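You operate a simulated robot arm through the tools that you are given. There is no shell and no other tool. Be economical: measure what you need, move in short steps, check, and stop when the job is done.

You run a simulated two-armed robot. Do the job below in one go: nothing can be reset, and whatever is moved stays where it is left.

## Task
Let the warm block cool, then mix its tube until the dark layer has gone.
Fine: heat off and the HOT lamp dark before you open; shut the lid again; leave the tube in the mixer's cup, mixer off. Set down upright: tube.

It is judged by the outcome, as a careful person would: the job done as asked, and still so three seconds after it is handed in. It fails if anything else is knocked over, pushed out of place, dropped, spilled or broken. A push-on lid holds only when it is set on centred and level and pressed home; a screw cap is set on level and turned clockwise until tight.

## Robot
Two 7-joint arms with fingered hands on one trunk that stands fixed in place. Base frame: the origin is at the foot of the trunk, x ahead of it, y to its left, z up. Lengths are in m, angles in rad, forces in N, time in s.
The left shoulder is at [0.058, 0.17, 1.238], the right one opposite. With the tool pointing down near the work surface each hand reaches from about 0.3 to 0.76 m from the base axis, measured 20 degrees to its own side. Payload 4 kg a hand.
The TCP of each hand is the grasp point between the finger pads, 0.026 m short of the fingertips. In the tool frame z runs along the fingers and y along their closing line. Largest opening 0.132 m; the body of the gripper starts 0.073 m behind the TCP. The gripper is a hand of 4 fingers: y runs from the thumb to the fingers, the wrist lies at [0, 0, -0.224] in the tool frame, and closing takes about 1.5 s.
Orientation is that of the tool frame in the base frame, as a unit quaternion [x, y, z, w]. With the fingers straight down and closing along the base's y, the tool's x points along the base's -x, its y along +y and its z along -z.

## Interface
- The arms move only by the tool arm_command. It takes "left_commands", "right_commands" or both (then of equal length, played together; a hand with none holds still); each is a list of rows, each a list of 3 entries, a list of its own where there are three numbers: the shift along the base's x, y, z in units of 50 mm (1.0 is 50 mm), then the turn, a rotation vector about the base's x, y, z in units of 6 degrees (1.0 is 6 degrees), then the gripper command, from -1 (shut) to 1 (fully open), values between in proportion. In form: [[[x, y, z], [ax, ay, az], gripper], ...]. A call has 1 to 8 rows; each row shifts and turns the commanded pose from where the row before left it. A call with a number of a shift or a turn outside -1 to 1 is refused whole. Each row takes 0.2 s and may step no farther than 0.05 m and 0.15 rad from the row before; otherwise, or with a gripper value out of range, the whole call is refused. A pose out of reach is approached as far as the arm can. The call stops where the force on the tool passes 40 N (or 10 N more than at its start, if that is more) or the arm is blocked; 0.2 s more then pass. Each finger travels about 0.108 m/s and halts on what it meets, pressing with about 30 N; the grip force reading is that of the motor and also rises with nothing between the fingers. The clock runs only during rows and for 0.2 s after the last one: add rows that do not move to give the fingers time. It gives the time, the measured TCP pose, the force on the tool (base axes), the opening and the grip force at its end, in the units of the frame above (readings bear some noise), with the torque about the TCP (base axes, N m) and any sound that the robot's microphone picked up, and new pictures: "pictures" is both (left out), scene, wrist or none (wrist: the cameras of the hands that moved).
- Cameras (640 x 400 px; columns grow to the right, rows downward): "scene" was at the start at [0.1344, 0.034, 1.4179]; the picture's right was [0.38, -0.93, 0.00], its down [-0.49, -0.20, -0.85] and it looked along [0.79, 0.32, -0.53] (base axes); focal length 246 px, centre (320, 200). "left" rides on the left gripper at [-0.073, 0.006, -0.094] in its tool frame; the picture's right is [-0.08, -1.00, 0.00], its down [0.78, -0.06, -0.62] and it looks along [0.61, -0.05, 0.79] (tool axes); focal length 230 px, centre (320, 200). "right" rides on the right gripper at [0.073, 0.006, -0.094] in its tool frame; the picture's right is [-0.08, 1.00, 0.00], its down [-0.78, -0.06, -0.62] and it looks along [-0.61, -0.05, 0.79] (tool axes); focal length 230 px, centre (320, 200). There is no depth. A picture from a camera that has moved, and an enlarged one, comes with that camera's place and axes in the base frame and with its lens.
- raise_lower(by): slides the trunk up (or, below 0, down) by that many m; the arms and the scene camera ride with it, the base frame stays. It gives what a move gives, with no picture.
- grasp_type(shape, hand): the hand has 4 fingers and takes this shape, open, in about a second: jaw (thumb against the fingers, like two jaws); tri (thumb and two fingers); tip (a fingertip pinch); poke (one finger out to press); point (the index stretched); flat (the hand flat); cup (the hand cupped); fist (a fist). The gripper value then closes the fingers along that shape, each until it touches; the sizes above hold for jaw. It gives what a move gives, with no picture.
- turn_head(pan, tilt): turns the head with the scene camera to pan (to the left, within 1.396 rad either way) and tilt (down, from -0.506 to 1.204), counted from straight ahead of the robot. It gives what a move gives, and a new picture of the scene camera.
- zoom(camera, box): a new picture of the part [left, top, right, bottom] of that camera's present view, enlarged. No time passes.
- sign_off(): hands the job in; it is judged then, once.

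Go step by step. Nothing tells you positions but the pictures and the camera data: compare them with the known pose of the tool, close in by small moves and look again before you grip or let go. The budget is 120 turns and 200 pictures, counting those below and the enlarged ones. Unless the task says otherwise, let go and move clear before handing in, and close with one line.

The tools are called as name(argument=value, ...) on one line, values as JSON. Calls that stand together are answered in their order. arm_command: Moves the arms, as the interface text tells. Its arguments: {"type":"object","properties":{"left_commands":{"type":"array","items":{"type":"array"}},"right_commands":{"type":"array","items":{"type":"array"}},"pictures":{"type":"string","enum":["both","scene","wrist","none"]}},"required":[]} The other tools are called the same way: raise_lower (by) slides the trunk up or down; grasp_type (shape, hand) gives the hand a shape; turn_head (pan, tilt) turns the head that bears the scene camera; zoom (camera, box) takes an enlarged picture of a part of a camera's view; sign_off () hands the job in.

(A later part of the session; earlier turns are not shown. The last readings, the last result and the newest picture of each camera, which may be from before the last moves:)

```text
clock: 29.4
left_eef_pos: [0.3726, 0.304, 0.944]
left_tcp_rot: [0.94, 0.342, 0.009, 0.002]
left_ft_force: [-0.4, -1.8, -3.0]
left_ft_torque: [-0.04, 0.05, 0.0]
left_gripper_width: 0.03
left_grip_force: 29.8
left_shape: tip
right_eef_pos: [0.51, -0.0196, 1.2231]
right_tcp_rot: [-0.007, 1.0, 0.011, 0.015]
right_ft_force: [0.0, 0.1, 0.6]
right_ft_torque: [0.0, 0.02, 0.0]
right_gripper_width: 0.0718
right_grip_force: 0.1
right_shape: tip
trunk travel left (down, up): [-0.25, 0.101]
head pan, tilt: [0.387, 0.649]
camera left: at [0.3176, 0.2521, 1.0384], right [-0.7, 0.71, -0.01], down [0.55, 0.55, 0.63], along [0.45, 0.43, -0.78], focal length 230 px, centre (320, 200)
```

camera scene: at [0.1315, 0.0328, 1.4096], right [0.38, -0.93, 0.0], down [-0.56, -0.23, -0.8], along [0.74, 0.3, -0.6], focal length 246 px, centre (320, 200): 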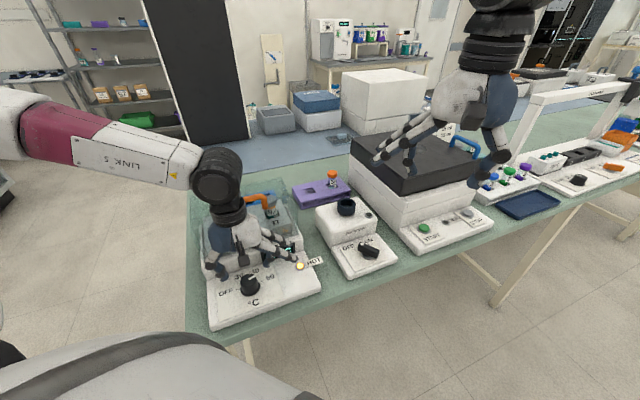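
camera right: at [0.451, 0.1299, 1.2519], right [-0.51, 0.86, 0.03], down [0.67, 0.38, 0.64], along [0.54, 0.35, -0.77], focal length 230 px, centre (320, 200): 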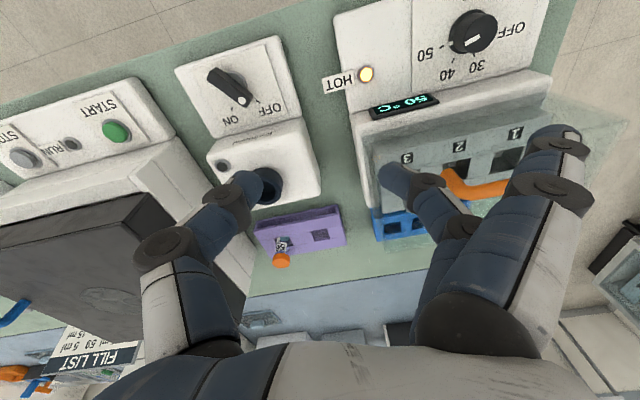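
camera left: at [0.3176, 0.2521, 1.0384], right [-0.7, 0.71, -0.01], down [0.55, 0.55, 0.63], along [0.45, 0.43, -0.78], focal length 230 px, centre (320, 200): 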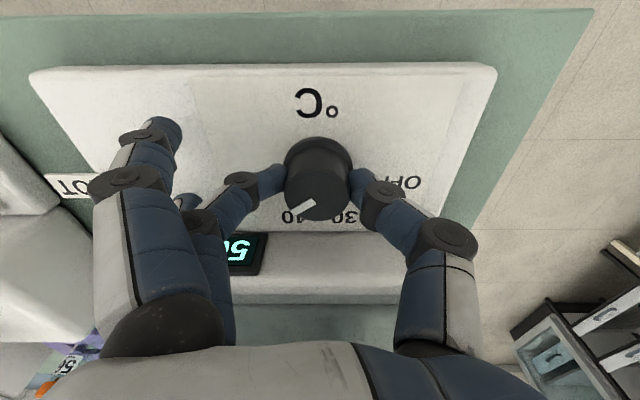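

Gripped centred. Now the second stroke, then release and swing back.

arm_command(left_commands=[[[0, 0, 0], [0, 0, 1], -1], [[0, 0, 0], [0, 0, 1], -1], [[0, 0, 0], [0, 0, 1], -1], [[0, 0, 0], [0, 0, 1], -1], [[0, 0, 0], [0, 0, 1], -1], [[0, 0, 0], [0, 0, 1], -1], [[0, 0, 0], [0, 0, 0], -1]], pictures="none")

arm_command(left_commands=[[[0, 0, 0], [0, 0, 0], 0.0], [[0, 0, 0], [0, 0, 0], 0.0], [[0.0, 0.0, 0], [0, 0, -1], 0.0], [[0, 0, 0], [0, 0, -1], 0.0], [[0, 0, 0], [0, 0, -1], 0.0], [[0, 0, 0], [0, 0, -1], 0.0], [[0, 0, 0], [0, 0, -1], 0.0], [[0, 0, 0], [0, 0, -1], 0.0]], pictures="wrist")

```text
clock: 31.0
left_eef_pos: [0.3701, 0.2996, 0.9456]
left_tcp_rot: [0.79, 0.613, 0.007, 0.0]
left_ft_force: [-13.5, -30.6, -12.1]
left_ft_torque: [-0.66, 0.75, -4.13]
left_gripper_width: 0.0282
left_grip_force: 29.7
left_shape: tip
right_eef_pos: [0.509, -0.0222, 1.2244]
right_tcp_rot: [-0.006, 1.0, 0.012, 0.016]
right_ft_force: [0.8, 0.0, 0.1]
right_ft_torque: [-0.01, 0.01, -0.01]
right_gripper_width: 0.0718
right_grip_force: 0.2
right_shape: tip
trunk travel left (down, up): [-0.25, 0.101]
head pan, tilt: [0.387, 0.649]
```

```text
clock: 32.8
left_eef_pos: [0.3728, 0.3037, 0.9452]
left_tcp_rot: [0.94, 0.341, 0.008, 0.002]
left_ft_force: [0.3, -0.3, -0.3]
left_ft_torque: [0.01, 0.01, 0.01]
left_gripper_width: 0.065
left_grip_force: 0.1
left_shape: tip
right_eef_pos: [0.511, -0.0196, 1.2246]
right_tcp_rot: [-0.006, 1.0, 0.011, 0.015]
right_ft_force: [-0.2, 0.6, 0.1]
right_ft_torque: [-0.02, -0.04, -0.01]
right_gripper_width: 0.0718
right_grip_force: 0.1
right_shape: tip
trunk travel left (down, up): [-0.25, 0.101]
head pan, tilt: [0.387, 0.649]
camera left: at [0.3179, 0.2523, 1.0387], right [-0.7, 0.72, -0.01], down [0.55, 0.55, 0.63], along [0.45, 0.43, -0.78], focal length 230 px, centre (320, 200)
```

left: 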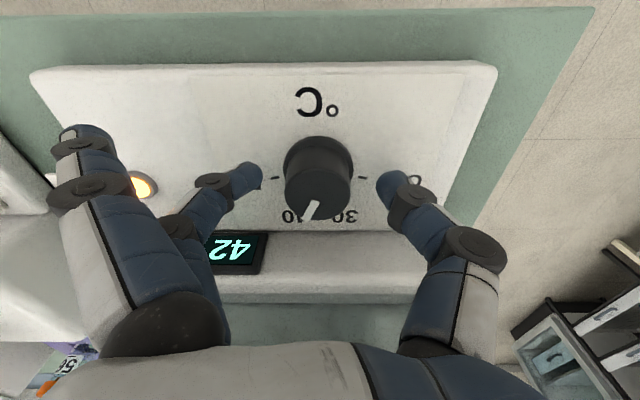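

The setpoint is dropping (the display reads 42). I'll repeat strokes.

arm_command(left_commands=[[[0, 0, 0], [0, 0, 0], -1], [[0, 0, 0], [0, 0, 0], -1], [[0, 0, 0], [0, 0, 0], -1], [[0, 0, 0], [0, 0, 1], -1], [[0, 0, 0], [0, 0, 1], -1], [[0, 0, 0], [0, 0, 1], -1], [[0, 0, 0], [0, 0, 1], -1], [[0, 0, 0], [0, 0, 1], -1]], pictures="none")

arm_command(left_commands=[[[0, 0, 0], [0, 0, 0], 0.0], [[0, 0, 0], [0, 0, 0], 0.0], [[0.0, 0.0, 0], [0, 0, -1], 0.0], [[0, 0, 0], [0, 0, -1], 0.0], [[0, 0, 0], [0, 0, -1], 0.0], [[0, 0, 0], [0, 0, -1], 0.0], [[0, 0, 0], [0, 0, -1], 0.0], [[0, 0, 0], [0, 0, 0], 0.0]], pictures="wrist")

```text
clock: 34.6
left_eef_pos: [0.3719, 0.3033, 0.9442]
left_tcp_rot: [0.819, 0.573, 0.009, 0.001]
left_ft_force: [-2.7, -6.8, -0.3]
left_ft_torque: [-0.1, 0.07, -0.02]
left_gripper_width: 0.0297
left_grip_force: 29.6
left_shape: tip
right_eef_pos: [0.5097, -0.0211, 1.2231]
right_tcp_rot: [-0.007, 1.0, 0.011, 0.017]
right_ft_force: [0.3, 0.5, 0.3]
right_ft_torque: [-0.02, -0.03, 0.04]
right_gripper_width: 0.0718
right_grip_force: 0.1
right_shape: tip
trunk travel left (down, up): [-0.25, 0.101]
head pan, tilt: [0.387, 0.649]
```

```text
clock: 36.4
left_eef_pos: [0.3721, 0.3032, 0.9446]
left_tcp_rot: [0.94, 0.342, 0.008, 0.003]
left_ft_force: [-0.2, 0.3, -0.2]
left_ft_torque: [-0.02, -0.02, 0.0]
left_gripper_width: 0.0652
left_grip_force: 0.2
left_shape: tip
right_eef_pos: [0.5098, -0.0208, 1.2232]
right_tcp_rot: [-0.006, 1.0, 0.011, 0.016]
right_ft_force: [0.5, -0.1, 0.4]
right_ft_torque: [-0.04, 0.03, 0.0]
right_gripper_width: 0.0717
right_grip_force: 0.1
right_shape: tip
trunk travel left (down, up): [-0.25, 0.101]
head pan, tilt: [0.387, 0.649]
camera left: at [0.3175, 0.2518, 1.0384], right [-0.7, 0.72, -0.01], down [0.55, 0.55, 0.63], along [0.45, 0.43, -0.78], focal length 230 px, centre (320, 200)
```

left: 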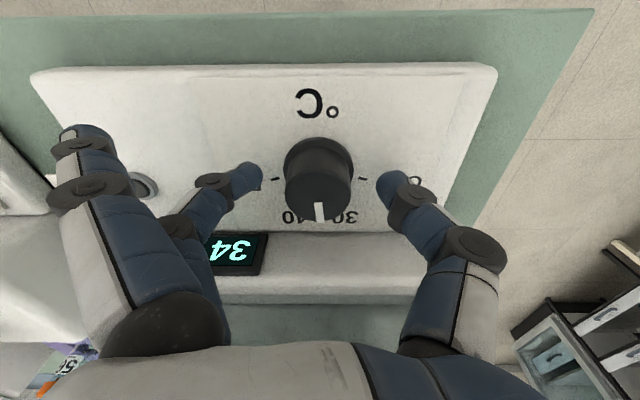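

The HOT lamp is already dark, but the pointer is only around 35 °C. Each stroke gains about 18°, so I'll run several more until it's at OFF.

arm_command(left_commands=[[[0, 0, 0], [0, 0, 0], -1], [[0, 0, 0], [0, 0, 0], -1], [[0, 0, 0], [0, 0, 1], -1], [[0, 0, 0], [0, 0, 1], -1], [[0, 0, 0], [0, 0, 1], -1], [[0, 0, 0], [0, 0, 1], -1], [[0, 0, 0], [0, 0, 1], -1], [[0, 0, 0], [0, 0, 0.8], -1]], pictures="none")

arm_command(left_commands=[[[0, 0, 0], [0, 0, 0], 0.0], [[0, 0, 0], [0, 0, 0], 0.0], [[0.0, 0.0, 0], [0, 0, -1], 0.0], [[0, 0, 0], [0, 0, -1], 0.0], [[0, 0, 0], [0, 0, -1], 0.0], [[0, 0, 0], [0, 0, -1], 0.0], [[0, 0, 0], [0, 0, -1], 0.0], [[0, 0, 0], [0, 0, -0.8], 0.0]], pictures="wrist")

arm_command(left_commands=[[[0, 0, 0], [0, 0, 0], -1], [[0, 0, 0], [0, 0, 0], -1], [[0, 0, 0], [0, 0, 1], -1], [[0, 0, 0], [0, 0, 1], -1], [[0, 0, 0], [0, 0, 1], -1], [[0, 0, 0], [0, 0, 1], -1], [[0, 0, 0], [0, 0, 1], -1], [[0, 0, 0], [0, 0, 0.8], -1]], pictures="none")

arm_command(left_commands=[[[0, 0, 0], [0, 0, 0], 0.0], [[0, 0, 0], [0, 0, 0], 0.0], [[0.0, 0.0, 0], [0, 0, -1], 0.0], [[0, 0, 0], [0, 0, -1], 0.0], [[0, 0, 0], [0, 0, -1], 0.0], [[0, 0, 0], [0, 0, -1], 0.0], [[0, 0, 0], [0, 0, -1], 0.0], [[0, 0, 0], [0, 0, -0.8], 0.0]], pictures="wrist")

```text
clock: 38.2
left_eef_pos: [0.3707, 0.2989, 0.9453]
left_tcp_rot: [0.795, 0.606, 0.006, 0.0]
left_ft_force: [-9.0, -22.3, -9.0]
left_ft_torque: [-0.5, 0.66, -2.81]
left_gripper_width: 0.0283
left_grip_force: 30.5
left_shape: tip
right_eef_pos: [0.5103, -0.0236, 1.2228]
right_tcp_rot: [-0.008, 1.0, 0.013, 0.017]
right_ft_force: [0.4, -0.3, 1.1]
right_ft_torque: [0.03, 0.01, -0.02]
right_gripper_width: 0.072
right_grip_force: 0.1
right_shape: tip
trunk travel left (down, up): [-0.25, 0.101]
head pan, tilt: [0.387, 0.649]
```

```text
clock: 40.0
left_eef_pos: [0.3729, 0.3032, 0.9449]
left_tcp_rot: [0.94, 0.341, 0.008, 0.003]
left_ft_force: [0.2, -0.2, 0.8]
left_ft_torque: [0.0, 0.02, -0.04]
left_gripper_width: 0.0652
left_grip_force: 0.1
left_shape: tip
right_eef_pos: [0.5103, -0.0193, 1.2224]
right_tcp_rot: [-0.006, 1.0, 0.012, 0.016]
right_ft_force: [-0.5, 0.5, -0.1]
right_ft_torque: [0.0, 0.02, 0.02]
right_gripper_width: 0.0718
right_grip_force: 0.0
right_shape: tip
trunk travel left (down, up): [-0.25, 0.101]
head pan, tilt: [0.387, 0.649]
camera left: at [0.3178, 0.2513, 1.0387], right [-0.7, 0.72, -0.01], down [0.55, 0.55, 0.63], along [0.45, 0.43, -0.78], focal length 230 px, centre (320, 200)
```

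left: 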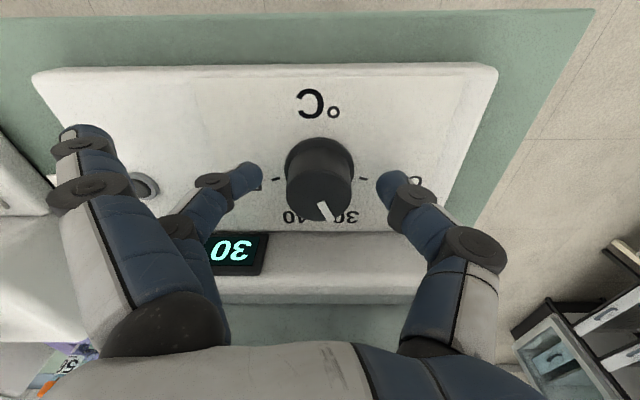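

```text
clock: 41.8
left_eef_pos: [0.371, 0.3015, 0.9456]
left_tcp_rot: [0.796, 0.605, 0.008, 0.0]
left_ft_force: [-7.2, -24.1, -6.8]
left_ft_torque: [-0.55, 0.37, -3.04]
left_gripper_width: 0.028
left_grip_force: 30.5
left_shape: tip
right_eef_pos: [0.5101, -0.0211, 1.2236]
right_tcp_rot: [-0.006, 1.0, 0.013, 0.017]
right_ft_force: [-0.4, -0.9, -0.2]
right_ft_torque: [0.0, -0.01, 0.01]
right_gripper_width: 0.0718
right_grip_force: 0.1
right_shape: tip
trunk travel left (down, up): [-0.25, 0.101]
head pan, tilt: [0.387, 0.649]
```

```text
clock: 43.6
left_eef_pos: [0.3717, 0.3046, 0.9462]
left_tcp_rot: [0.94, 0.341, 0.007, 0.003]
left_ft_force: [0.4, -0.1, 1.0]
left_ft_torque: [0.04, 0.0, -0.05]
left_gripper_width: 0.0653
left_grip_force: 0.0
left_shape: tip
right_eef_pos: [0.5103, -0.0198, 1.2245]
right_tcp_rot: [-0.005, 1.0, 0.012, 0.016]
right_ft_force: [0.1, 0.3, 0.0]
right_ft_torque: [-0.02, -0.01, -0.03]
right_gripper_width: 0.0719
right_grip_force: 0.1
right_shape: tip
trunk travel left (down, up): [-0.25, 0.101]
head pan, tilt: [0.387, 0.649]
camera left: at [0.3177, 0.2519, 1.0381], right [-0.7, 0.72, -0.01], down [0.55, 0.55, 0.63], along [0.45, 0.43, -0.78], focal length 230 px, centre (320, 200)
```

left: 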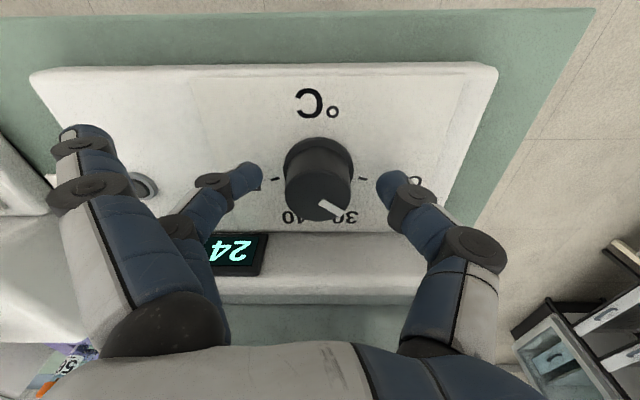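

Temperature is 24 and still falling. Two more strokes should reach OFF.

arm_command(left_commands=[[[0, 0, 0], [0, 0, 0], -1], [[0, 0, 0], [0, 0, 0], -1], [[0, 0, 0], [0, 0, 1], -1], [[0, 0, 0], [0, 0, 1], -1], [[0, 0, 0], [0, 0, 1], -1], [[0, 0, 0], [0, 0, 1], -1], [[0, 0, 0], [0, 0, 1], -1], [[0, 0, 0], [0, 0, 0.8], -1]], pictures="none")

arm_command(left_commands=[[[0, 0, 0], [0, 0, 0], 0.0], [[0, 0, 0], [0, 0, 0], 0.0], [[0.0, 0.0, 0], [0, 0, -1], 0.0], [[0, 0, 0], [0, 0, -1], 0.0], [[0, 0, 0], [0, 0, -1], 0.0], [[0, 0, 0], [0, 0, -1], 0.0], [[0, 0, 0], [0, 0, -1], 0.0], [[0, 0, 0], [0, 0, -0.8], 0.0]], pictures="none")

arm_command(left_commands=[[[0, 0, 0], [0, 0, 0], -1], [[0, 0, 0], [0, 0, 0], -1], [[0, 0, 0], [0, 0, 1], -1], [[0, 0, 0], [0, 0, 1], -1], [[0, 0, 0], [0, 0, 1], -1], [[0, 0, 0], [0, 0, 1], -1], [[0, 0, 0], [0, 0, 1], -1], [[0, 0, 0], [0, 0, 0.8], -1]], pictures="none")

arm_command(left_commands=[[[0, 0, 0], [0, 0, 0], 0.0], [[0, 0, 0], [0, 0, 0], 0.0], [[0.0, 0.0, 0], [0, 0, -1], 0.0], [[0, 0, 0], [0, 0, -1], 0.0], [[0, 0, 0], [0, 0, -1], 0.0], [[0, 0, 0], [0, 0, -1], 0.0], [[0, 0, 0], [0, 0, -1], 0.0], [[0, 0, 0], [0, 0, -0.8], 0.0]], pictures="wrist")

```text
clock: 45.4
left_eef_pos: [0.3713, 0.2999, 0.9455]
left_tcp_rot: [0.796, 0.605, 0.007, 0.001]
left_ft_force: [-13.0, -30.2, -9.4]
left_ft_torque: [-0.65, 0.55, -3.47]
left_gripper_width: 0.0281
left_grip_force: 30.2
left_shape: tip
right_eef_pos: [0.5095, -0.0216, 1.2246]
right_tcp_rot: [-0.006, 1.0, 0.013, 0.017]
right_ft_force: [-0.8, 0.5, -0.7]
right_ft_torque: [-0.01, 0.0, -0.01]
right_gripper_width: 0.0719
right_grip_force: 0.0
right_shape: tip
trunk travel left (down, up): [-0.25, 0.101]
head pan, tilt: [0.387, 0.649]
```

```text
clock: 47.2
left_eef_pos: [0.3739, 0.3037, 0.9443]
left_tcp_rot: [0.94, 0.342, 0.008, 0.003]
left_ft_force: [-0.4, 0.4, 0.6]
left_ft_torque: [0.02, -0.04, 0.0]
left_gripper_width: 0.065
left_grip_force: 0.1
left_shape: tip
right_eef_pos: [0.5093, -0.0197, 1.2231]
right_tcp_rot: [-0.006, 1.0, 0.012, 0.016]
right_ft_force: [0.4, -0.4, 0.1]
right_ft_torque: [-0.04, -0.02, 0.01]
right_gripper_width: 0.0719
right_grip_force: 0.1
right_shape: tip
trunk travel left (down, up): [-0.25, 0.101]
head pan, tilt: [0.387, 0.649]
```

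```text
clock: 49.0
left_eef_pos: [0.3721, 0.2993, 0.9457]
left_tcp_rot: [0.795, 0.606, 0.009, 0.0]
left_ft_force: [-12.6, -33.9, -6.3]
left_ft_torque: [-0.63, 0.43, -2.48]
left_gripper_width: 0.028
left_grip_force: 29.9
left_shape: tip
right_eef_pos: [0.5102, -0.0241, 1.2249]
right_tcp_rot: [-0.006, 1.0, 0.013, 0.016]
right_ft_force: [0.2, -0.4, -0.2]
right_ft_torque: [0.04, -0.04, -0.02]
right_gripper_width: 0.072
right_grip_force: 0.1
right_shape: tip
trunk travel left (down, up): [-0.25, 0.101]
head pan, tilt: [0.387, 0.649]
```

```text
clock: 50.8
left_eef_pos: [0.3718, 0.3047, 0.9456]
left_tcp_rot: [0.94, 0.341, 0.008, 0.002]
left_ft_force: [-0.8, 0.2, -0.4]
left_ft_torque: [-0.02, 0.0, 0.04]
left_gripper_width: 0.0651
left_grip_force: 0.1
left_shape: tip
right_eef_pos: [0.5093, -0.0196, 1.2245]
right_tcp_rot: [-0.007, 1.0, 0.011, 0.015]
right_ft_force: [-0.5, -0.5, -0.4]
right_ft_torque: [0.01, -0.03, 0.02]
right_gripper_width: 0.0718
right_grip_force: 0.1
right_shape: tip
trunk travel left (down, up): [-0.25, 0.101]
head pan, tilt: [0.387, 0.649]
camera left: at [0.3178, 0.2522, 1.0385], right [-0.7, 0.72, -0.01], down [0.55, 0.55, 0.63], along [0.45, 0.43, -0.78], focal length 230 px, centre (320, 200)
```

left: 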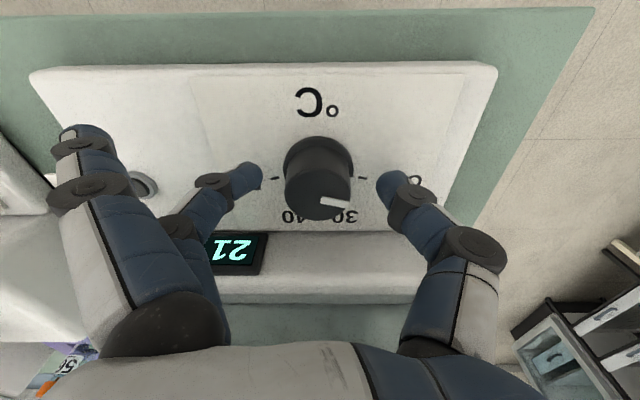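

The pointer looks to be at OFF and the display reads 21 °C. One more stroke to seat it against the stop, then I'll lift away and check.

arm_command(left_commands=[[[0, 0, 0], [0, 0, 0], -1], [[0, 0, 0], [0, 0, 0], -1], [[0, 0, 0], [0, 0, 0], -1], [[0, 0, 0], [0, 0, 1], -1], [[0, 0, 0], [0, 0, 1], -1], [[0, 0, 0], [0, 0, 1], -1], [[0, 0, 0], [0, 0, 1], -1], [[0, 0, 0], [0, 0, 1], -1]], pictures="none")

arm_command(left_commands=[[[0, 0, 0], [0, 0, 0], 0.0], [[0, 0, 0], [0, 0, 0], 0.0], [[0.0, 0.0, 0], [0, 0, 0], 0.0], [[0, 0, 0.8], [0, 0, 0], 0.0], [[0, 0, 0.9], [0, 0, 0], 0.0], [[0, 0, 0.9], [0, 0, 0], 0.0], [[0, 0.5, 0.8], [0, 0, 0], 0.0], [[0, 0.7, 0.6], [0, 0, 0], 0.0]], pictures="wrist")

zoom(camera="scene", box=[180, 180, 390, 330])

```text
clock: 52.6
left_eef_pos: [0.3716, 0.2992, 0.9453]
left_tcp_rot: [0.818, 0.575, 0.007, 0.001]
left_ft_force: [-11.8, -33.5, -8.6]
left_ft_torque: [-0.61, 0.19, -0.31]
left_gripper_width: 0.0282
left_grip_force: 29.6
left_shape: tip
right_eef_pos: [0.5095, -0.0219, 1.2243]
right_tcp_rot: [-0.006, 1.0, 0.012, 0.016]
right_ft_force: [-0.1, -0.2, 0.5]
right_ft_torque: [-0.02, -0.02, -0.01]
right_gripper_width: 0.0723
right_grip_force: 0.0
right_shape: tip
trunk travel left (down, up): [-0.25, 0.101]
head pan, tilt: [0.387, 0.649]
```

```text
clock: 54.4
left_eef_pos: [0.3727, 0.366, 1.1435]
left_tcp_rot: [0.82, 0.573, 0.008, 0.001]
left_ft_force: [-0.8, 0.1, -0.6]
left_ft_torque: [-0.03, 0.0, 0.0]
left_gripper_width: 0.0654
left_grip_force: 0.0
left_shape: tip
right_eef_pos: [0.5114, -0.018, 1.2235]
right_tcp_rot: [-0.005, 1.0, 0.01, 0.015]
right_ft_force: [0.3, 0.0, 0.8]
right_ft_torque: [0.01, -0.03, 0.01]
right_gripper_width: 0.0719
right_grip_force: 0.1
right_shape: tip
trunk travel left (down, up): [-0.25, 0.101]
head pan, tilt: [0.387, 0.649]
camera left: at [0.3513, 0.2938, 1.2382], right [-0.96, 0.27, -0.01], down [0.2, 0.75, 0.63], along [0.18, 0.6, -0.78], focal length 230 px, centre (320, 200)
```

left: 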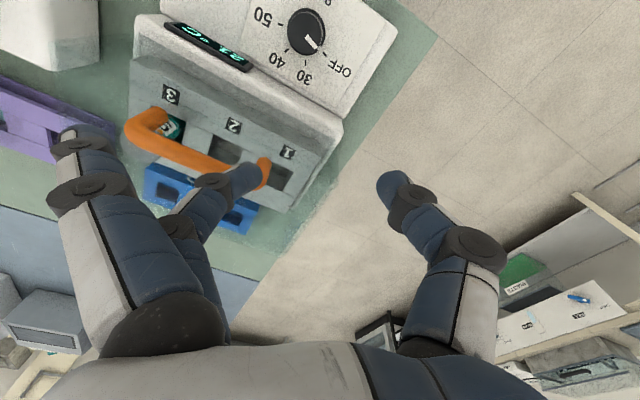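

```text
2.67 times, centred on (285, 255) of scene
camera zoom: at [0.1318, 0.0341, 1.4095], right [0.38, -0.93, 0.0], down [-0.56, -0.23, -0.8], along [0.74, 0.3, -0.6], focal length 656 px, centre (413, 53)
```

zoom: 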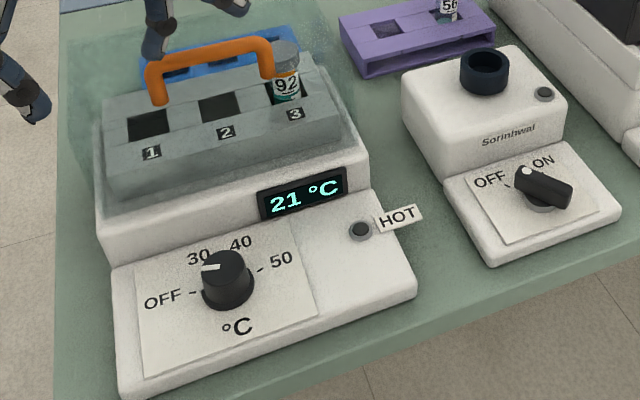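

Heater is at OFF, 21 °C, HOT lamp dark. Next I need to see how the clear lid is built (hinged or lift-off).

zoom(camera="left", box=[100, 0, 420, 240])

zoom(camera="scene", box=[180, 170, 320, 270])

```text
1.67 times, centred on (260, 120) of left
camera zoom: at [0.3513, 0.2938, 1.2382], right [-0.96, 0.27, -0.01], down [0.2, 0.75, 0.63], along [0.18, 0.6, -0.78], focal length 384 px, centre (420, 333)
```

zoom: 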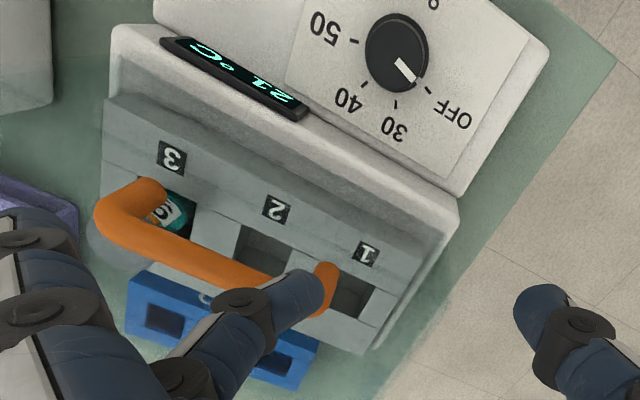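

```text
4.00 times, centred on (250, 220) of scene
camera zoom: at [0.1318, 0.0341, 1.4095], right [0.38, -0.93, 0.0], down [-0.56, -0.23, -0.8], along [0.74, 0.3, -0.6], focal length 985 px, centre (600, 120)
```

zoom: 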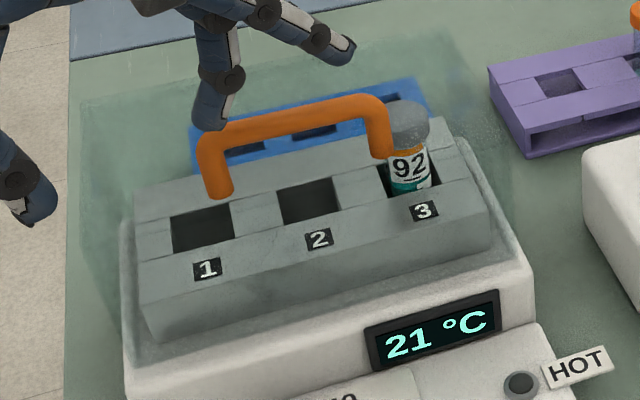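

The handle bar runs along the block's long side. I'll pull the left hand aside, set it back to jaw shape with its closing line across the bar, and inspect the lid unobstructed.

arm_command(left_commands=[[[-0.2, 0.6, 0.6], [0, 0, 1], 0.0], [[0, 0.6, 0.6], [0, 0, 1], 0.0], [[0, 0.6, 0.6], [0, 0, 1], 0.0], [[0, 0.6, 0.2], [0, 0, 1], 0.0], [[0, 0, 0], [0, 0, 1], 0.0], [[0, 0, 0], [0, 0, 1], 0.0], [[0, 0, 0], [0, 0, 1], 0.0], [[0, 0, 0], [0, 0, 1], 0.0]], pictures="wrist")

grasp_type(hand="left", shape="jaw")

zoom(camera="scene", box=[180, 160, 320, 270])

```text
clock: 56.2
left_eef_pos: [0.3679, 0.4815, 1.2433]
left_tcp_rot: [0.514, 0.858, 0.008, -0.004]
left_ft_force: [-1.2, 0.0, -0.3]
left_ft_torque: [-0.03, 0.01, -0.01]
left_gripper_width: 0.0654
left_grip_force: 0.0
left_shape: tip
left hand out of reach, approached as far as the arm can: row 4
right_eef_pos: [0.5101, -0.0203, 1.2234]
right_tcp_rot: [-0.006, 1.0, 0.011, 0.016]
right_ft_force: [0.1, -0.5, 0.8]
right_ft_torque: [-0.02, 0.01, -0.02]
right_gripper_width: 0.0717
right_grip_force: 0.1
right_shape: tip
trunk travel left (down, up): [-0.25, 0.101]
head pan, tilt: [0.387, 0.649]
camera left: at [0.4071, 0.4176, 1.3368], right [-0.84, -0.54, -0.01], down [-0.42, 0.65, 0.63], along [-0.33, 0.53, -0.78], focal length 230 px, centre (320, 200)
```

left: 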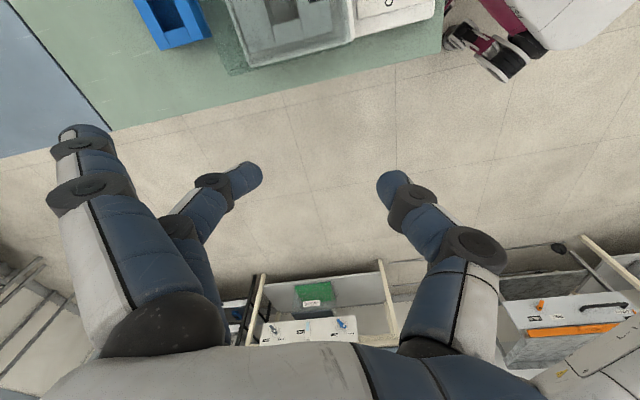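

```text
clock: 57.1
left_eef_pos: [0.3692, 0.4812, 1.2423]
left_tcp_rot: [0.516, 0.857, 0.008, -0.003]
left_ft_force: [-0.4, -0.1, 1.1]
left_ft_torque: [0.0, 0.0, 0.0]
left_gripper_width: 0.1318
left_grip_force: 0.1
left_shape: jaw
right_eef_pos: [0.5104, -0.0201, 1.224]
right_tcp_rot: [-0.007, 1.0, 0.012, 0.016]
right_ft_force: [0.2, 0.5, -0.2]
right_ft_torque: [0.03, -0.02, 0.02]
right_gripper_width: 0.0717
right_grip_force: 0.0
right_shape: tip
trunk travel left (down, up): [-0.25, 0.101]
head pan, tilt: [0.387, 0.649]
```

```text
3.64 times, centred on (250, 215) of scene
camera zoom: at [0.1317, 0.0328, 1.4095], right [0.38, -0.93, 0.0], down [-0.56, -0.23, -0.8], along [0.74, 0.3, -0.6], focal length 895 px, centre (574, 146)
```

zoom: 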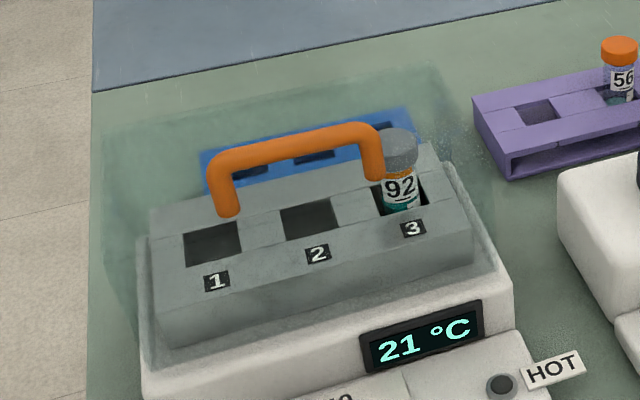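

The lid top looks to be at z≈1.035, with the handle bar from about (0.444, 0.395) to (0.512, 0.325) at z≈1.075. I'll move the left hand above the bar's middle.

arm_command(left_commands=[[[0.4, -0.48, 0], [0, 0, 1], 0.2], [[0.4, -0.48, 0], [0, 0, 1], 0.2], [[0.45, -0.48, -0.3], [0, 0, 0.5], 0.2], [[0.45, -0.48, -0.3], [0, 0, 0], 0.2], [[0.45, -0.48, -0.3], [0, 0, 0], 0.2], [[0, 0, -0.3], [0, 0, 0], 0.2], [[0, 0, 0], [0, 0, 0], 0.2]])

zoom(camera="scene", box=[160, 120, 320, 270])

```text
clock: 58.7
left_eef_pos: [0.4769, 0.3606, 1.1819]
left_tcp_rot: [0.399, 0.917, 0.008, -0.004]
left_ft_force: [-0.5, 0.4, 0.3]
left_ft_torque: [0.01, -0.02, 0.04]
left_gripper_width: 0.0798
left_grip_force: 0.1
left_shape: jaw
right_eef_pos: [0.5099, -0.02, 1.2233]
right_tcp_rot: [-0.006, 1.0, 0.011, 0.016]
right_ft_force: [-0.3, -0.5, -0.2]
right_ft_torque: [0.03, -0.04, 0.0]
right_gripper_width: 0.0717
right_grip_force: 0.1
right_shape: tip
trunk travel left (down, up): [-0.25, 0.101]
head pan, tilt: [0.387, 0.649]
camera scene: at [0.1321, 0.0322, 1.4095], right [0.38, -0.93, 0.0], down [-0.56, -0.23, -0.8], along [0.74, 0.3, -0.6], focal length 246 px, centre (320, 200)
camera left: at [0.5299, 0.3086, 1.276], right [-0.68, -0.74, -0.01], down [-0.58, 0.52, 0.63], along [-0.46, 0.43, -0.78], focal length 230 px, centre (320, 200)
```

scene: 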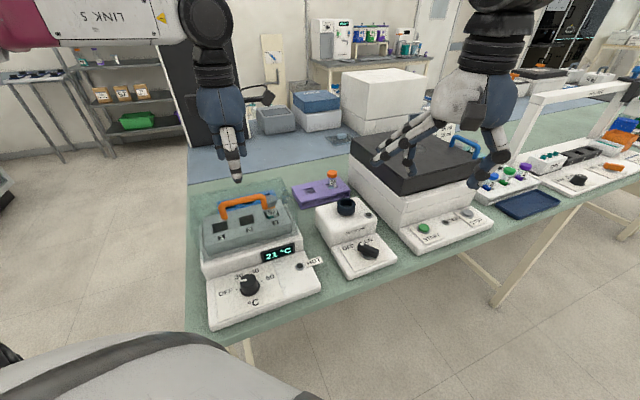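
left: 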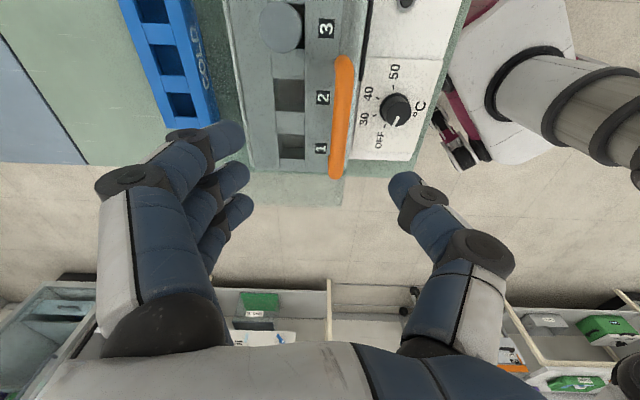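

```text
2.67 times, centred on (240, 195) of scene
camera zoom: at [0.1321, 0.0322, 1.4095], right [0.38, -0.93, 0.0], down [-0.56, -0.23, -0.8], along [0.74, 0.3, -0.6], focal length 656 px, centre (533, 213)
```

zoom: 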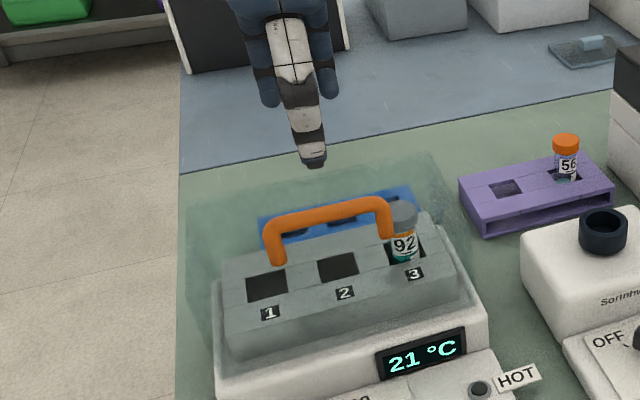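

The bar is really about 2 cm nearer to me, around (0.464, 0.346). That places it at the front of the lid, so the lid is likely hinged at the back. I'll shift, go down and grip the bar.

arm_command(left_commands=[[[-0.26, -0.29, 0], [0, 0, 0], 0.2], [[0, 0, -0.6], [0, 0, 0], 0.2], [[0, 0, -0.6], [0, 0, 0], 0.2], [[0, 0, -0.3], [0, 0, 0], 0.2], [[0, 0, 0], [0, 0, 0], 0.2]])

zoom(camera="scene", box=[160, 120, 320, 270])

```text
clock: 59.9
left_eef_pos: [0.4623, 0.3467, 1.108]
left_tcp_rot: [0.398, 0.917, 0.007, -0.005]
left_ft_force: [0.1, -0.4, 0.9]
left_ft_torque: [0.01, 0.02, 0.01]
left_gripper_width: 0.0794
left_grip_force: 0.0
left_shape: jaw
right_eef_pos: [0.5093, -0.0194, 1.2231]
right_tcp_rot: [-0.006, 1.0, 0.011, 0.016]
right_ft_force: [0.4, 0.0, -0.3]
right_ft_torque: [0.01, 0.01, 0.02]
right_gripper_width: 0.0719
right_grip_force: 0.0
right_shape: tip
trunk travel left (down, up): [-0.25, 0.101]
head pan, tilt: [0.387, 0.649]
camera scene: at [0.1315, 0.0326, 1.4096], right [0.38, -0.93, 0.0], down [-0.56, -0.23, -0.8], along [0.74, 0.3, -0.6], focal length 246 px, centre (320, 200)
camera left: at [0.5158, 0.2949, 1.2023], right [-0.68, -0.74, -0.01], down [-0.58, 0.52, 0.63], along [-0.46, 0.43, -0.78], focal length 230 px, centre (320, 200)
```

scene: 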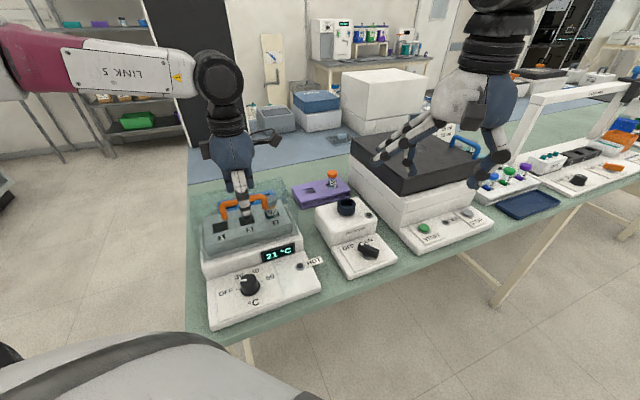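
left: 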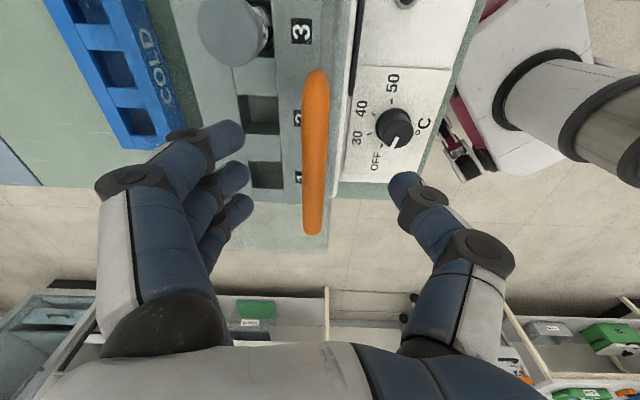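

```text
2.67 times, centred on (240, 195) of scene
camera zoom: at [0.1315, 0.0326, 1.4096], right [0.38, -0.93, 0.0], down [-0.56, -0.23, -0.8], along [0.74, 0.3, -0.6], focal length 656 px, centre (533, 213)
```

zoom: 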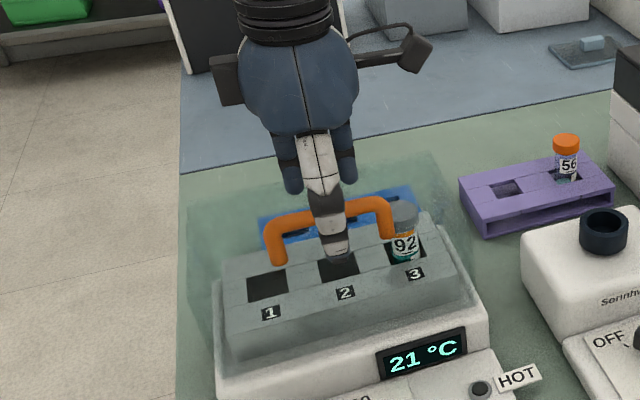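

The bar now runs between the fingers. Down 28 mm and close.

arm_command(left_commands=[[[0.02, 0.02, -0.3], [0, 0, 0], 0.2], [[0, 0, -0.26], [0, 0, 0], 0.2], [[0, 0, 0], [0, 0, 0], -1], [[0, 0, 0], [0, 0, 0], -1], [[0, 0, 0], [0, 0, 0], -1], [[0, 0, 0], [0, 0, 0], -1], [[0, 0, 0], [0, 0, 0], -1]], pictures="wrist")

```text
clock: 61.5
left_eef_pos: [0.4635, 0.3478, 1.08]
left_tcp_rot: [0.399, 0.917, 0.008, -0.004]
left_ft_force: [3.3, 3.5, -0.1]
left_ft_torque: [-0.08, 0.04, 0.04]
left_gripper_width: 0.0
left_grip_force: 29.8
left_shape: jaw
right_eef_pos: [0.5104, -0.0194, 1.2227]
right_tcp_rot: [-0.007, 1.0, 0.01, 0.016]
right_ft_force: [0.7, 0.1, 0.4]
right_ft_torque: [0.01, -0.01, -0.02]
right_gripper_width: 0.0719
right_grip_force: 0.1
right_shape: tip
trunk travel left (down, up): [-0.25, 0.101]
head pan, tilt: [0.387, 0.649]
camera left: at [0.517, 0.2966, 1.1743], right [-0.68, -0.74, -0.01], down [-0.58, 0.52, 0.63], along [-0.46, 0.43, -0.78], focal length 230 px, centre (320, 200)
```

left: 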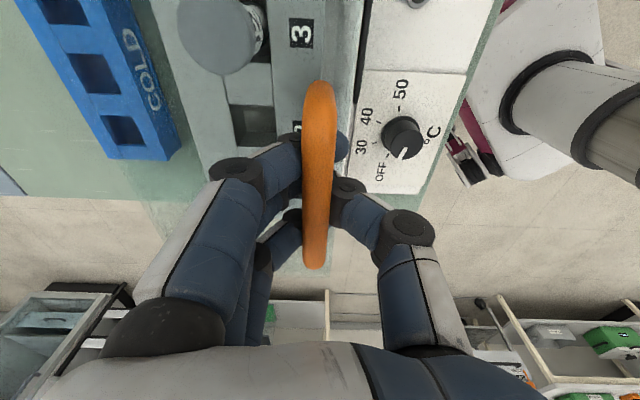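

The fingers closed underneath the bar and enclose it like a hook, which suits a hinged lid. I'll lift gently by 15 mm and read the forces.

arm_command(left_commands=[[[0, 0, 0.15], [0, 0, 0], -1], [[0, 0, 0.15], [0, 0, 0], -1], [[0, 0, 0.15], [0, 0, 0], -1], [[0, 0, 0], [0, 0, 0], -1]], pictures="both")

zoom(camera="scene", box=[160, 120, 320, 270])

```text
clock: 62.3
left_eef_pos: [0.4671, 0.3512, 1.0934]
left_tcp_rot: [0.398, 0.918, 0.007, -0.009]
left_ft_force: [18.2, 12.3, -29.2]
left_ft_torque: [-0.3, 0.26, -0.04]
left_gripper_width: 0.0001
left_grip_force: 29.8
left_shape: jaw
right_eef_pos: [0.5135, -0.0171, 1.2214]
right_tcp_rot: [-0.006, 1.0, 0.011, 0.015]
right_ft_force: [-0.1, -0.9, -0.8]
right_ft_torque: [0.04, 0.01, -0.03]
right_gripper_width: 0.0719
right_grip_force: 0.1
right_shape: tip
trunk travel left (down, up): [-0.25, 0.101]
head pan, tilt: [0.387, 0.649]
stopped in row 3 (left hand): the force on the tool passed its limit at 42 N (the readings are from after the stop); the commanded pose is now the measured one
camera scene: at [0.1362, 0.0351, 1.4088], right [0.38, -0.93, 0.0], down [-0.56, -0.23, -0.79], along [0.74, 0.3, -0.61], focal length 246 px, centre (320, 200)
camera left: at [0.5211, 0.3007, 1.1871], right [-0.67, -0.74, -0.01], down [-0.58, 0.52, 0.63], along [-0.46, 0.43, -0.77], focal length 230 px, centre (320, 200)
```

scene: 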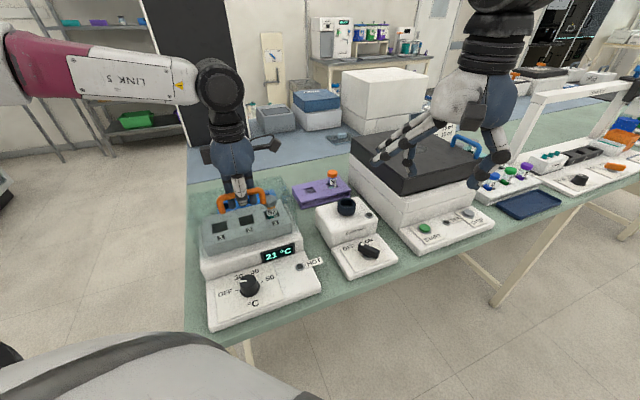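
left: 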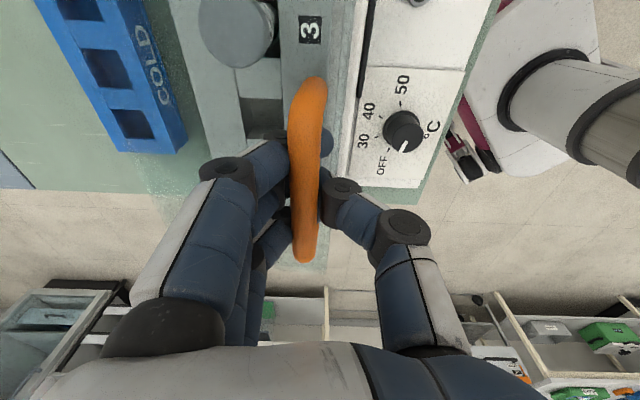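

```text
2.67 times, centred on (240, 195) of scene
camera zoom: at [0.1362, 0.0351, 1.4088], right [0.38, -0.93, 0.0], down [-0.56, -0.23, -0.79], along [0.74, 0.3, -0.61], focal length 656 px, centre (533, 213)
```

zoom: 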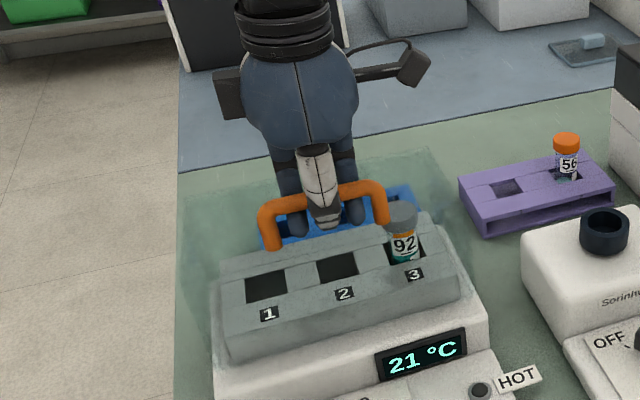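

The lid pulls the hand down and backwards (+x, +y), so it's hinged at the rear. I'll follow the arc by moving up and away together.

arm_command(left_commands=[[[0.12, 0.11, 0.1], [0, 0, 0], -1], [[0.12, 0.11, 0.14], [0, 0, 0], -1], [[0.12, 0.11, 0.14], [0, 0, 0], -1], [[0.12, 0.11, 0.14], [0, 0, 0], -1], [[0, 0, 0], [0, 0, 0], -1]], pictures="none")

zoom(camera="scene", box=[160, 120, 320, 270])

```text
clock: 63.1
left_eef_pos: [0.4827, 0.3686, 1.1105]
left_tcp_rot: [0.396, 0.918, 0.005, -0.012]
left_ft_force: [16.9, 9.2, -35.9]
left_ft_torque: [-0.31, 0.3, 0.01]
left_gripper_width: 0.0
left_grip_force: 30.6
left_shape: jaw
right_eef_pos: [0.5139, -0.0175, 1.2216]
right_tcp_rot: [-0.006, 1.0, 0.011, 0.014]
right_ft_force: [0.5, -0.5, 0.5]
right_ft_torque: [0.04, -0.02, 0.0]
right_gripper_width: 0.0719
right_grip_force: 0.0
right_shape: tip
trunk travel left (down, up): [-0.25, 0.101]
head pan, tilt: [0.387, 0.649]
stopped in row 4 (left hand): the force on the tool passed its limit at 48 N (the readings are from after the stop); the commanded pose is now the measured one
```

```text
2.67 times, centred on (240, 195) of scene
camera zoom: at [0.1365, 0.035, 1.4089], right [0.38, -0.93, 0.0], down [-0.56, -0.23, -0.79], along [0.74, 0.3, -0.61], focal length 656 px, centre (533, 213)
```

zoom: 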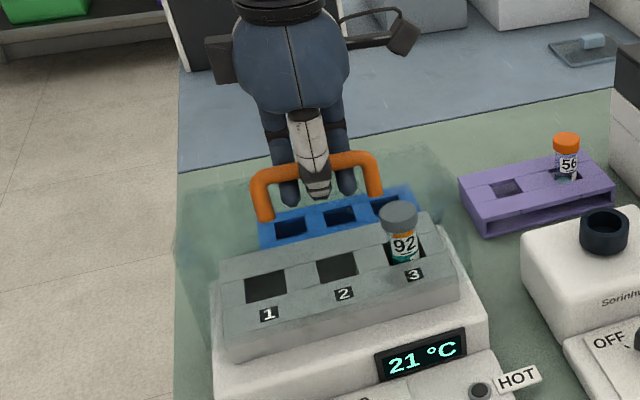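

It's swinging open against a stiff hinge. I'll continue along the arc with more backward motion.

arm_command(left_commands=[[[0.16, 0.15, 0.06], [0, 0, 0], -1], [[0.15, 0.14, 0.1], [0, 0, 0], -1], [[0.15, 0.14, 0.1], [0, 0, 0], -1], [[0.15, 0.14, 0.09], [0, 0, 0], -1], [[0, 0, 0], [0, 0, 0], -1]], pictures="none")

zoom(camera="scene", box=[160, 120, 320, 270])

```text
clock: 64.3
left_eef_pos: [0.5121, 0.3972, 1.1276]
left_tcp_rot: [0.396, 0.918, 0.005, -0.011]
left_ft_force: [4.0, 9.8, -43.4]
left_ft_torque: [-0.43, 0.42, 0.1]
left_gripper_width: 0.0001
left_grip_force: 30.1
left_shape: jaw
right_eef_pos: [0.5139, -0.0168, 1.2215]
right_tcp_rot: [-0.006, 1.0, 0.009, 0.013]
right_ft_force: [-0.1, -0.2, -0.6]
right_ft_torque: [0.02, 0.01, 0.02]
right_gripper_width: 0.0716
right_grip_force: 0.0
right_shape: tip
trunk travel left (down, up): [-0.25, 0.101]
head pan, tilt: [0.387, 0.649]
```

```text
2.67 times, centred on (240, 195) of scene
camera zoom: at [0.136, 0.037, 1.4088], right [0.38, -0.93, 0.0], down [-0.56, -0.23, -0.79], along [0.74, 0.3, -0.61], focal length 656 px, centre (533, 213)
```

zoom: 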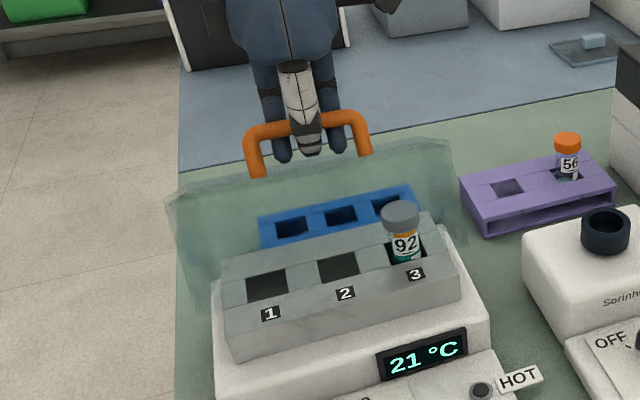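

The lid is clearly tilting up and back. The force is mostly downward now, so I'll go more horizontally.

arm_command(left_commands=[[[0.16, 0.15, -0.03], [0, 0, 0], -1], [[0.16, 0.15, 0.02], [0, 0, 0], -1], [[0.16, 0.15, 0.02], [0, 0, 0], -1], [[0.16, 0.15, 0.0], [0, 0, 0], -1], [[0, 0, 0], [0, 0, 0], -1]], pictures="none")

zoom(camera="scene", box=[160, 120, 320, 270])

```text
clock: 65.5
left_eef_pos: [0.542, 0.4252, 1.1316]
left_tcp_rot: [0.397, 0.918, 0.007, -0.007]
left_ft_force: [-6.4, 6.5, -20.8]
left_ft_torque: [-0.19, 0.22, 0.08]
left_gripper_width: 0.0
left_grip_force: 30.1
left_shape: jaw
right_eef_pos: [0.5113, -0.0177, 1.2237]
right_tcp_rot: [-0.005, 1.0, 0.011, 0.015]
right_ft_force: [0.1, 0.0, -0.8]
right_ft_torque: [0.0, 0.01, 0.03]
right_gripper_width: 0.0719
right_grip_force: 0.0
right_shape: tip
trunk travel left (down, up): [-0.25, 0.101]
head pan, tilt: [0.387, 0.649]
```

```text
2.67 times, centred on (240, 195) of scene
camera zoom: at [0.1326, 0.0352, 1.4094], right [0.38, -0.93, 0.0], down [-0.56, -0.23, -0.8], along [0.74, 0.3, -0.61], focal length 656 px, centre (533, 213)
```

zoom: 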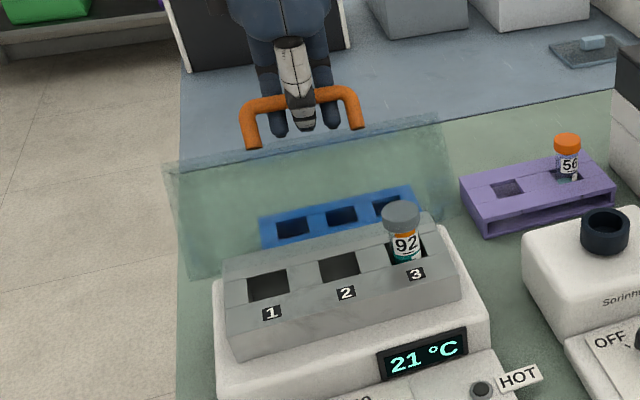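

The lid is about 60–70° open. I'll continue past vertical.

arm_command(left_commands=[[[0.16, 0.15, -0.06], [0, 0, 0], -1], [[0.16, 0.15, -0.06], [0, 0, 0], -1], [[0.16, 0.15, -0.08], [0, 0, 0], -1], [[0.16, 0.15, -0.1], [0, 0, 0], -1], [[0, 0, 0], [0, 0, 0], -1]], pictures="none")

zoom(camera="scene", box=[160, 120, 320, 270])

```text
clock: 66.7
left_eef_pos: [0.5724, 0.4526, 1.1189]
left_tcp_rot: [0.397, 0.918, 0.008, -0.006]
left_ft_force: [1.0, -1.2, 0.1]
left_ft_torque: [-0.01, 0.01, 0.03]
left_gripper_width: 0.0
left_grip_force: 30.0
left_shape: jaw
right_eef_pos: [0.5106, -0.0206, 1.224]
right_tcp_rot: [-0.007, 1.0, 0.011, 0.016]
right_ft_force: [-0.5, 0.4, -0.5]
right_ft_torque: [-0.01, -0.02, 0.01]
right_gripper_width: 0.0721
right_grip_force: 0.0
right_shape: tip
trunk travel left (down, up): [-0.25, 0.101]
head pan, tilt: [0.387, 0.649]
```

```text
2.67 times, centred on (240, 195) of scene
camera zoom: at [0.1318, 0.0326, 1.4096], right [0.38, -0.93, 0.0], down [-0.56, -0.23, -0.8], along [0.74, 0.3, -0.6], focal length 656 px, centre (533, 213)
```

zoom: 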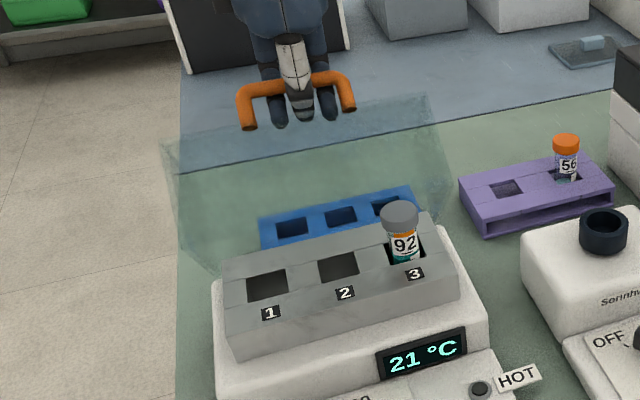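

The force is nil and the lid is near vertical. I'll push a bit further back and see whether it reaches its rest.

arm_command(left_commands=[[[0.16, 0.15, -0.1], [0, 0, 0], -1], [[0.16, 0.15, -0.12], [0, 0, 0], -1], [[0.16, 0.15, -0.15], [0, 0, 0], -1], [[0, 0, 0], [0, 0, 0], -1]], pictures="wrist")

zoom(camera="scene", box=[160, 120, 320, 270])

```text
clock: 67.7
left_eef_pos: [0.5969, 0.4761, 1.0994]
left_tcp_rot: [0.398, 0.918, 0.007, -0.008]
left_ft_force: [0.1, -1.2, -0.1]
left_ft_torque: [0.02, -0.01, -0.01]
left_gripper_width: 0.0001
left_grip_force: 29.9
left_shape: jaw
right_eef_pos: [0.5105, -0.0187, 1.2243]
right_tcp_rot: [-0.006, 1.0, 0.012, 0.016]
right_ft_force: [0.2, 0.2, -0.6]
right_ft_torque: [0.03, -0.02, -0.01]
right_gripper_width: 0.0721
right_grip_force: 0.0
right_shape: tip
trunk travel left (down, up): [-0.25, 0.101]
head pan, tilt: [0.387, 0.649]
camera left: at [0.6516, 0.4241, 1.1937], right [-0.67, -0.74, -0.01], down [-0.58, 0.52, 0.63], along [-0.46, 0.43, -0.77], focal length 230 px, centre (320, 200)
```

left: 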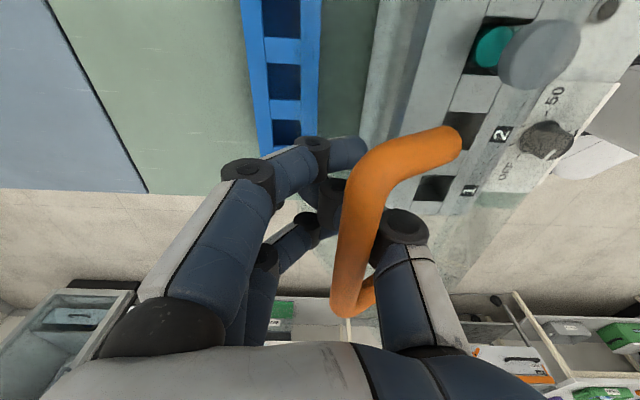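

```text
2.67 times, centred on (240, 195) of scene
camera zoom: at [0.1315, 0.0328, 1.4096], right [0.38, -0.93, 0.0], down [-0.56, -0.23, -0.8], along [0.74, 0.3, -0.6], focal length 656 px, centre (533, 213)
```

zoom: 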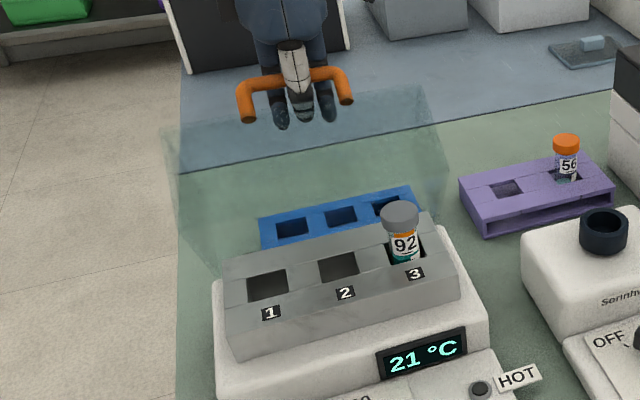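

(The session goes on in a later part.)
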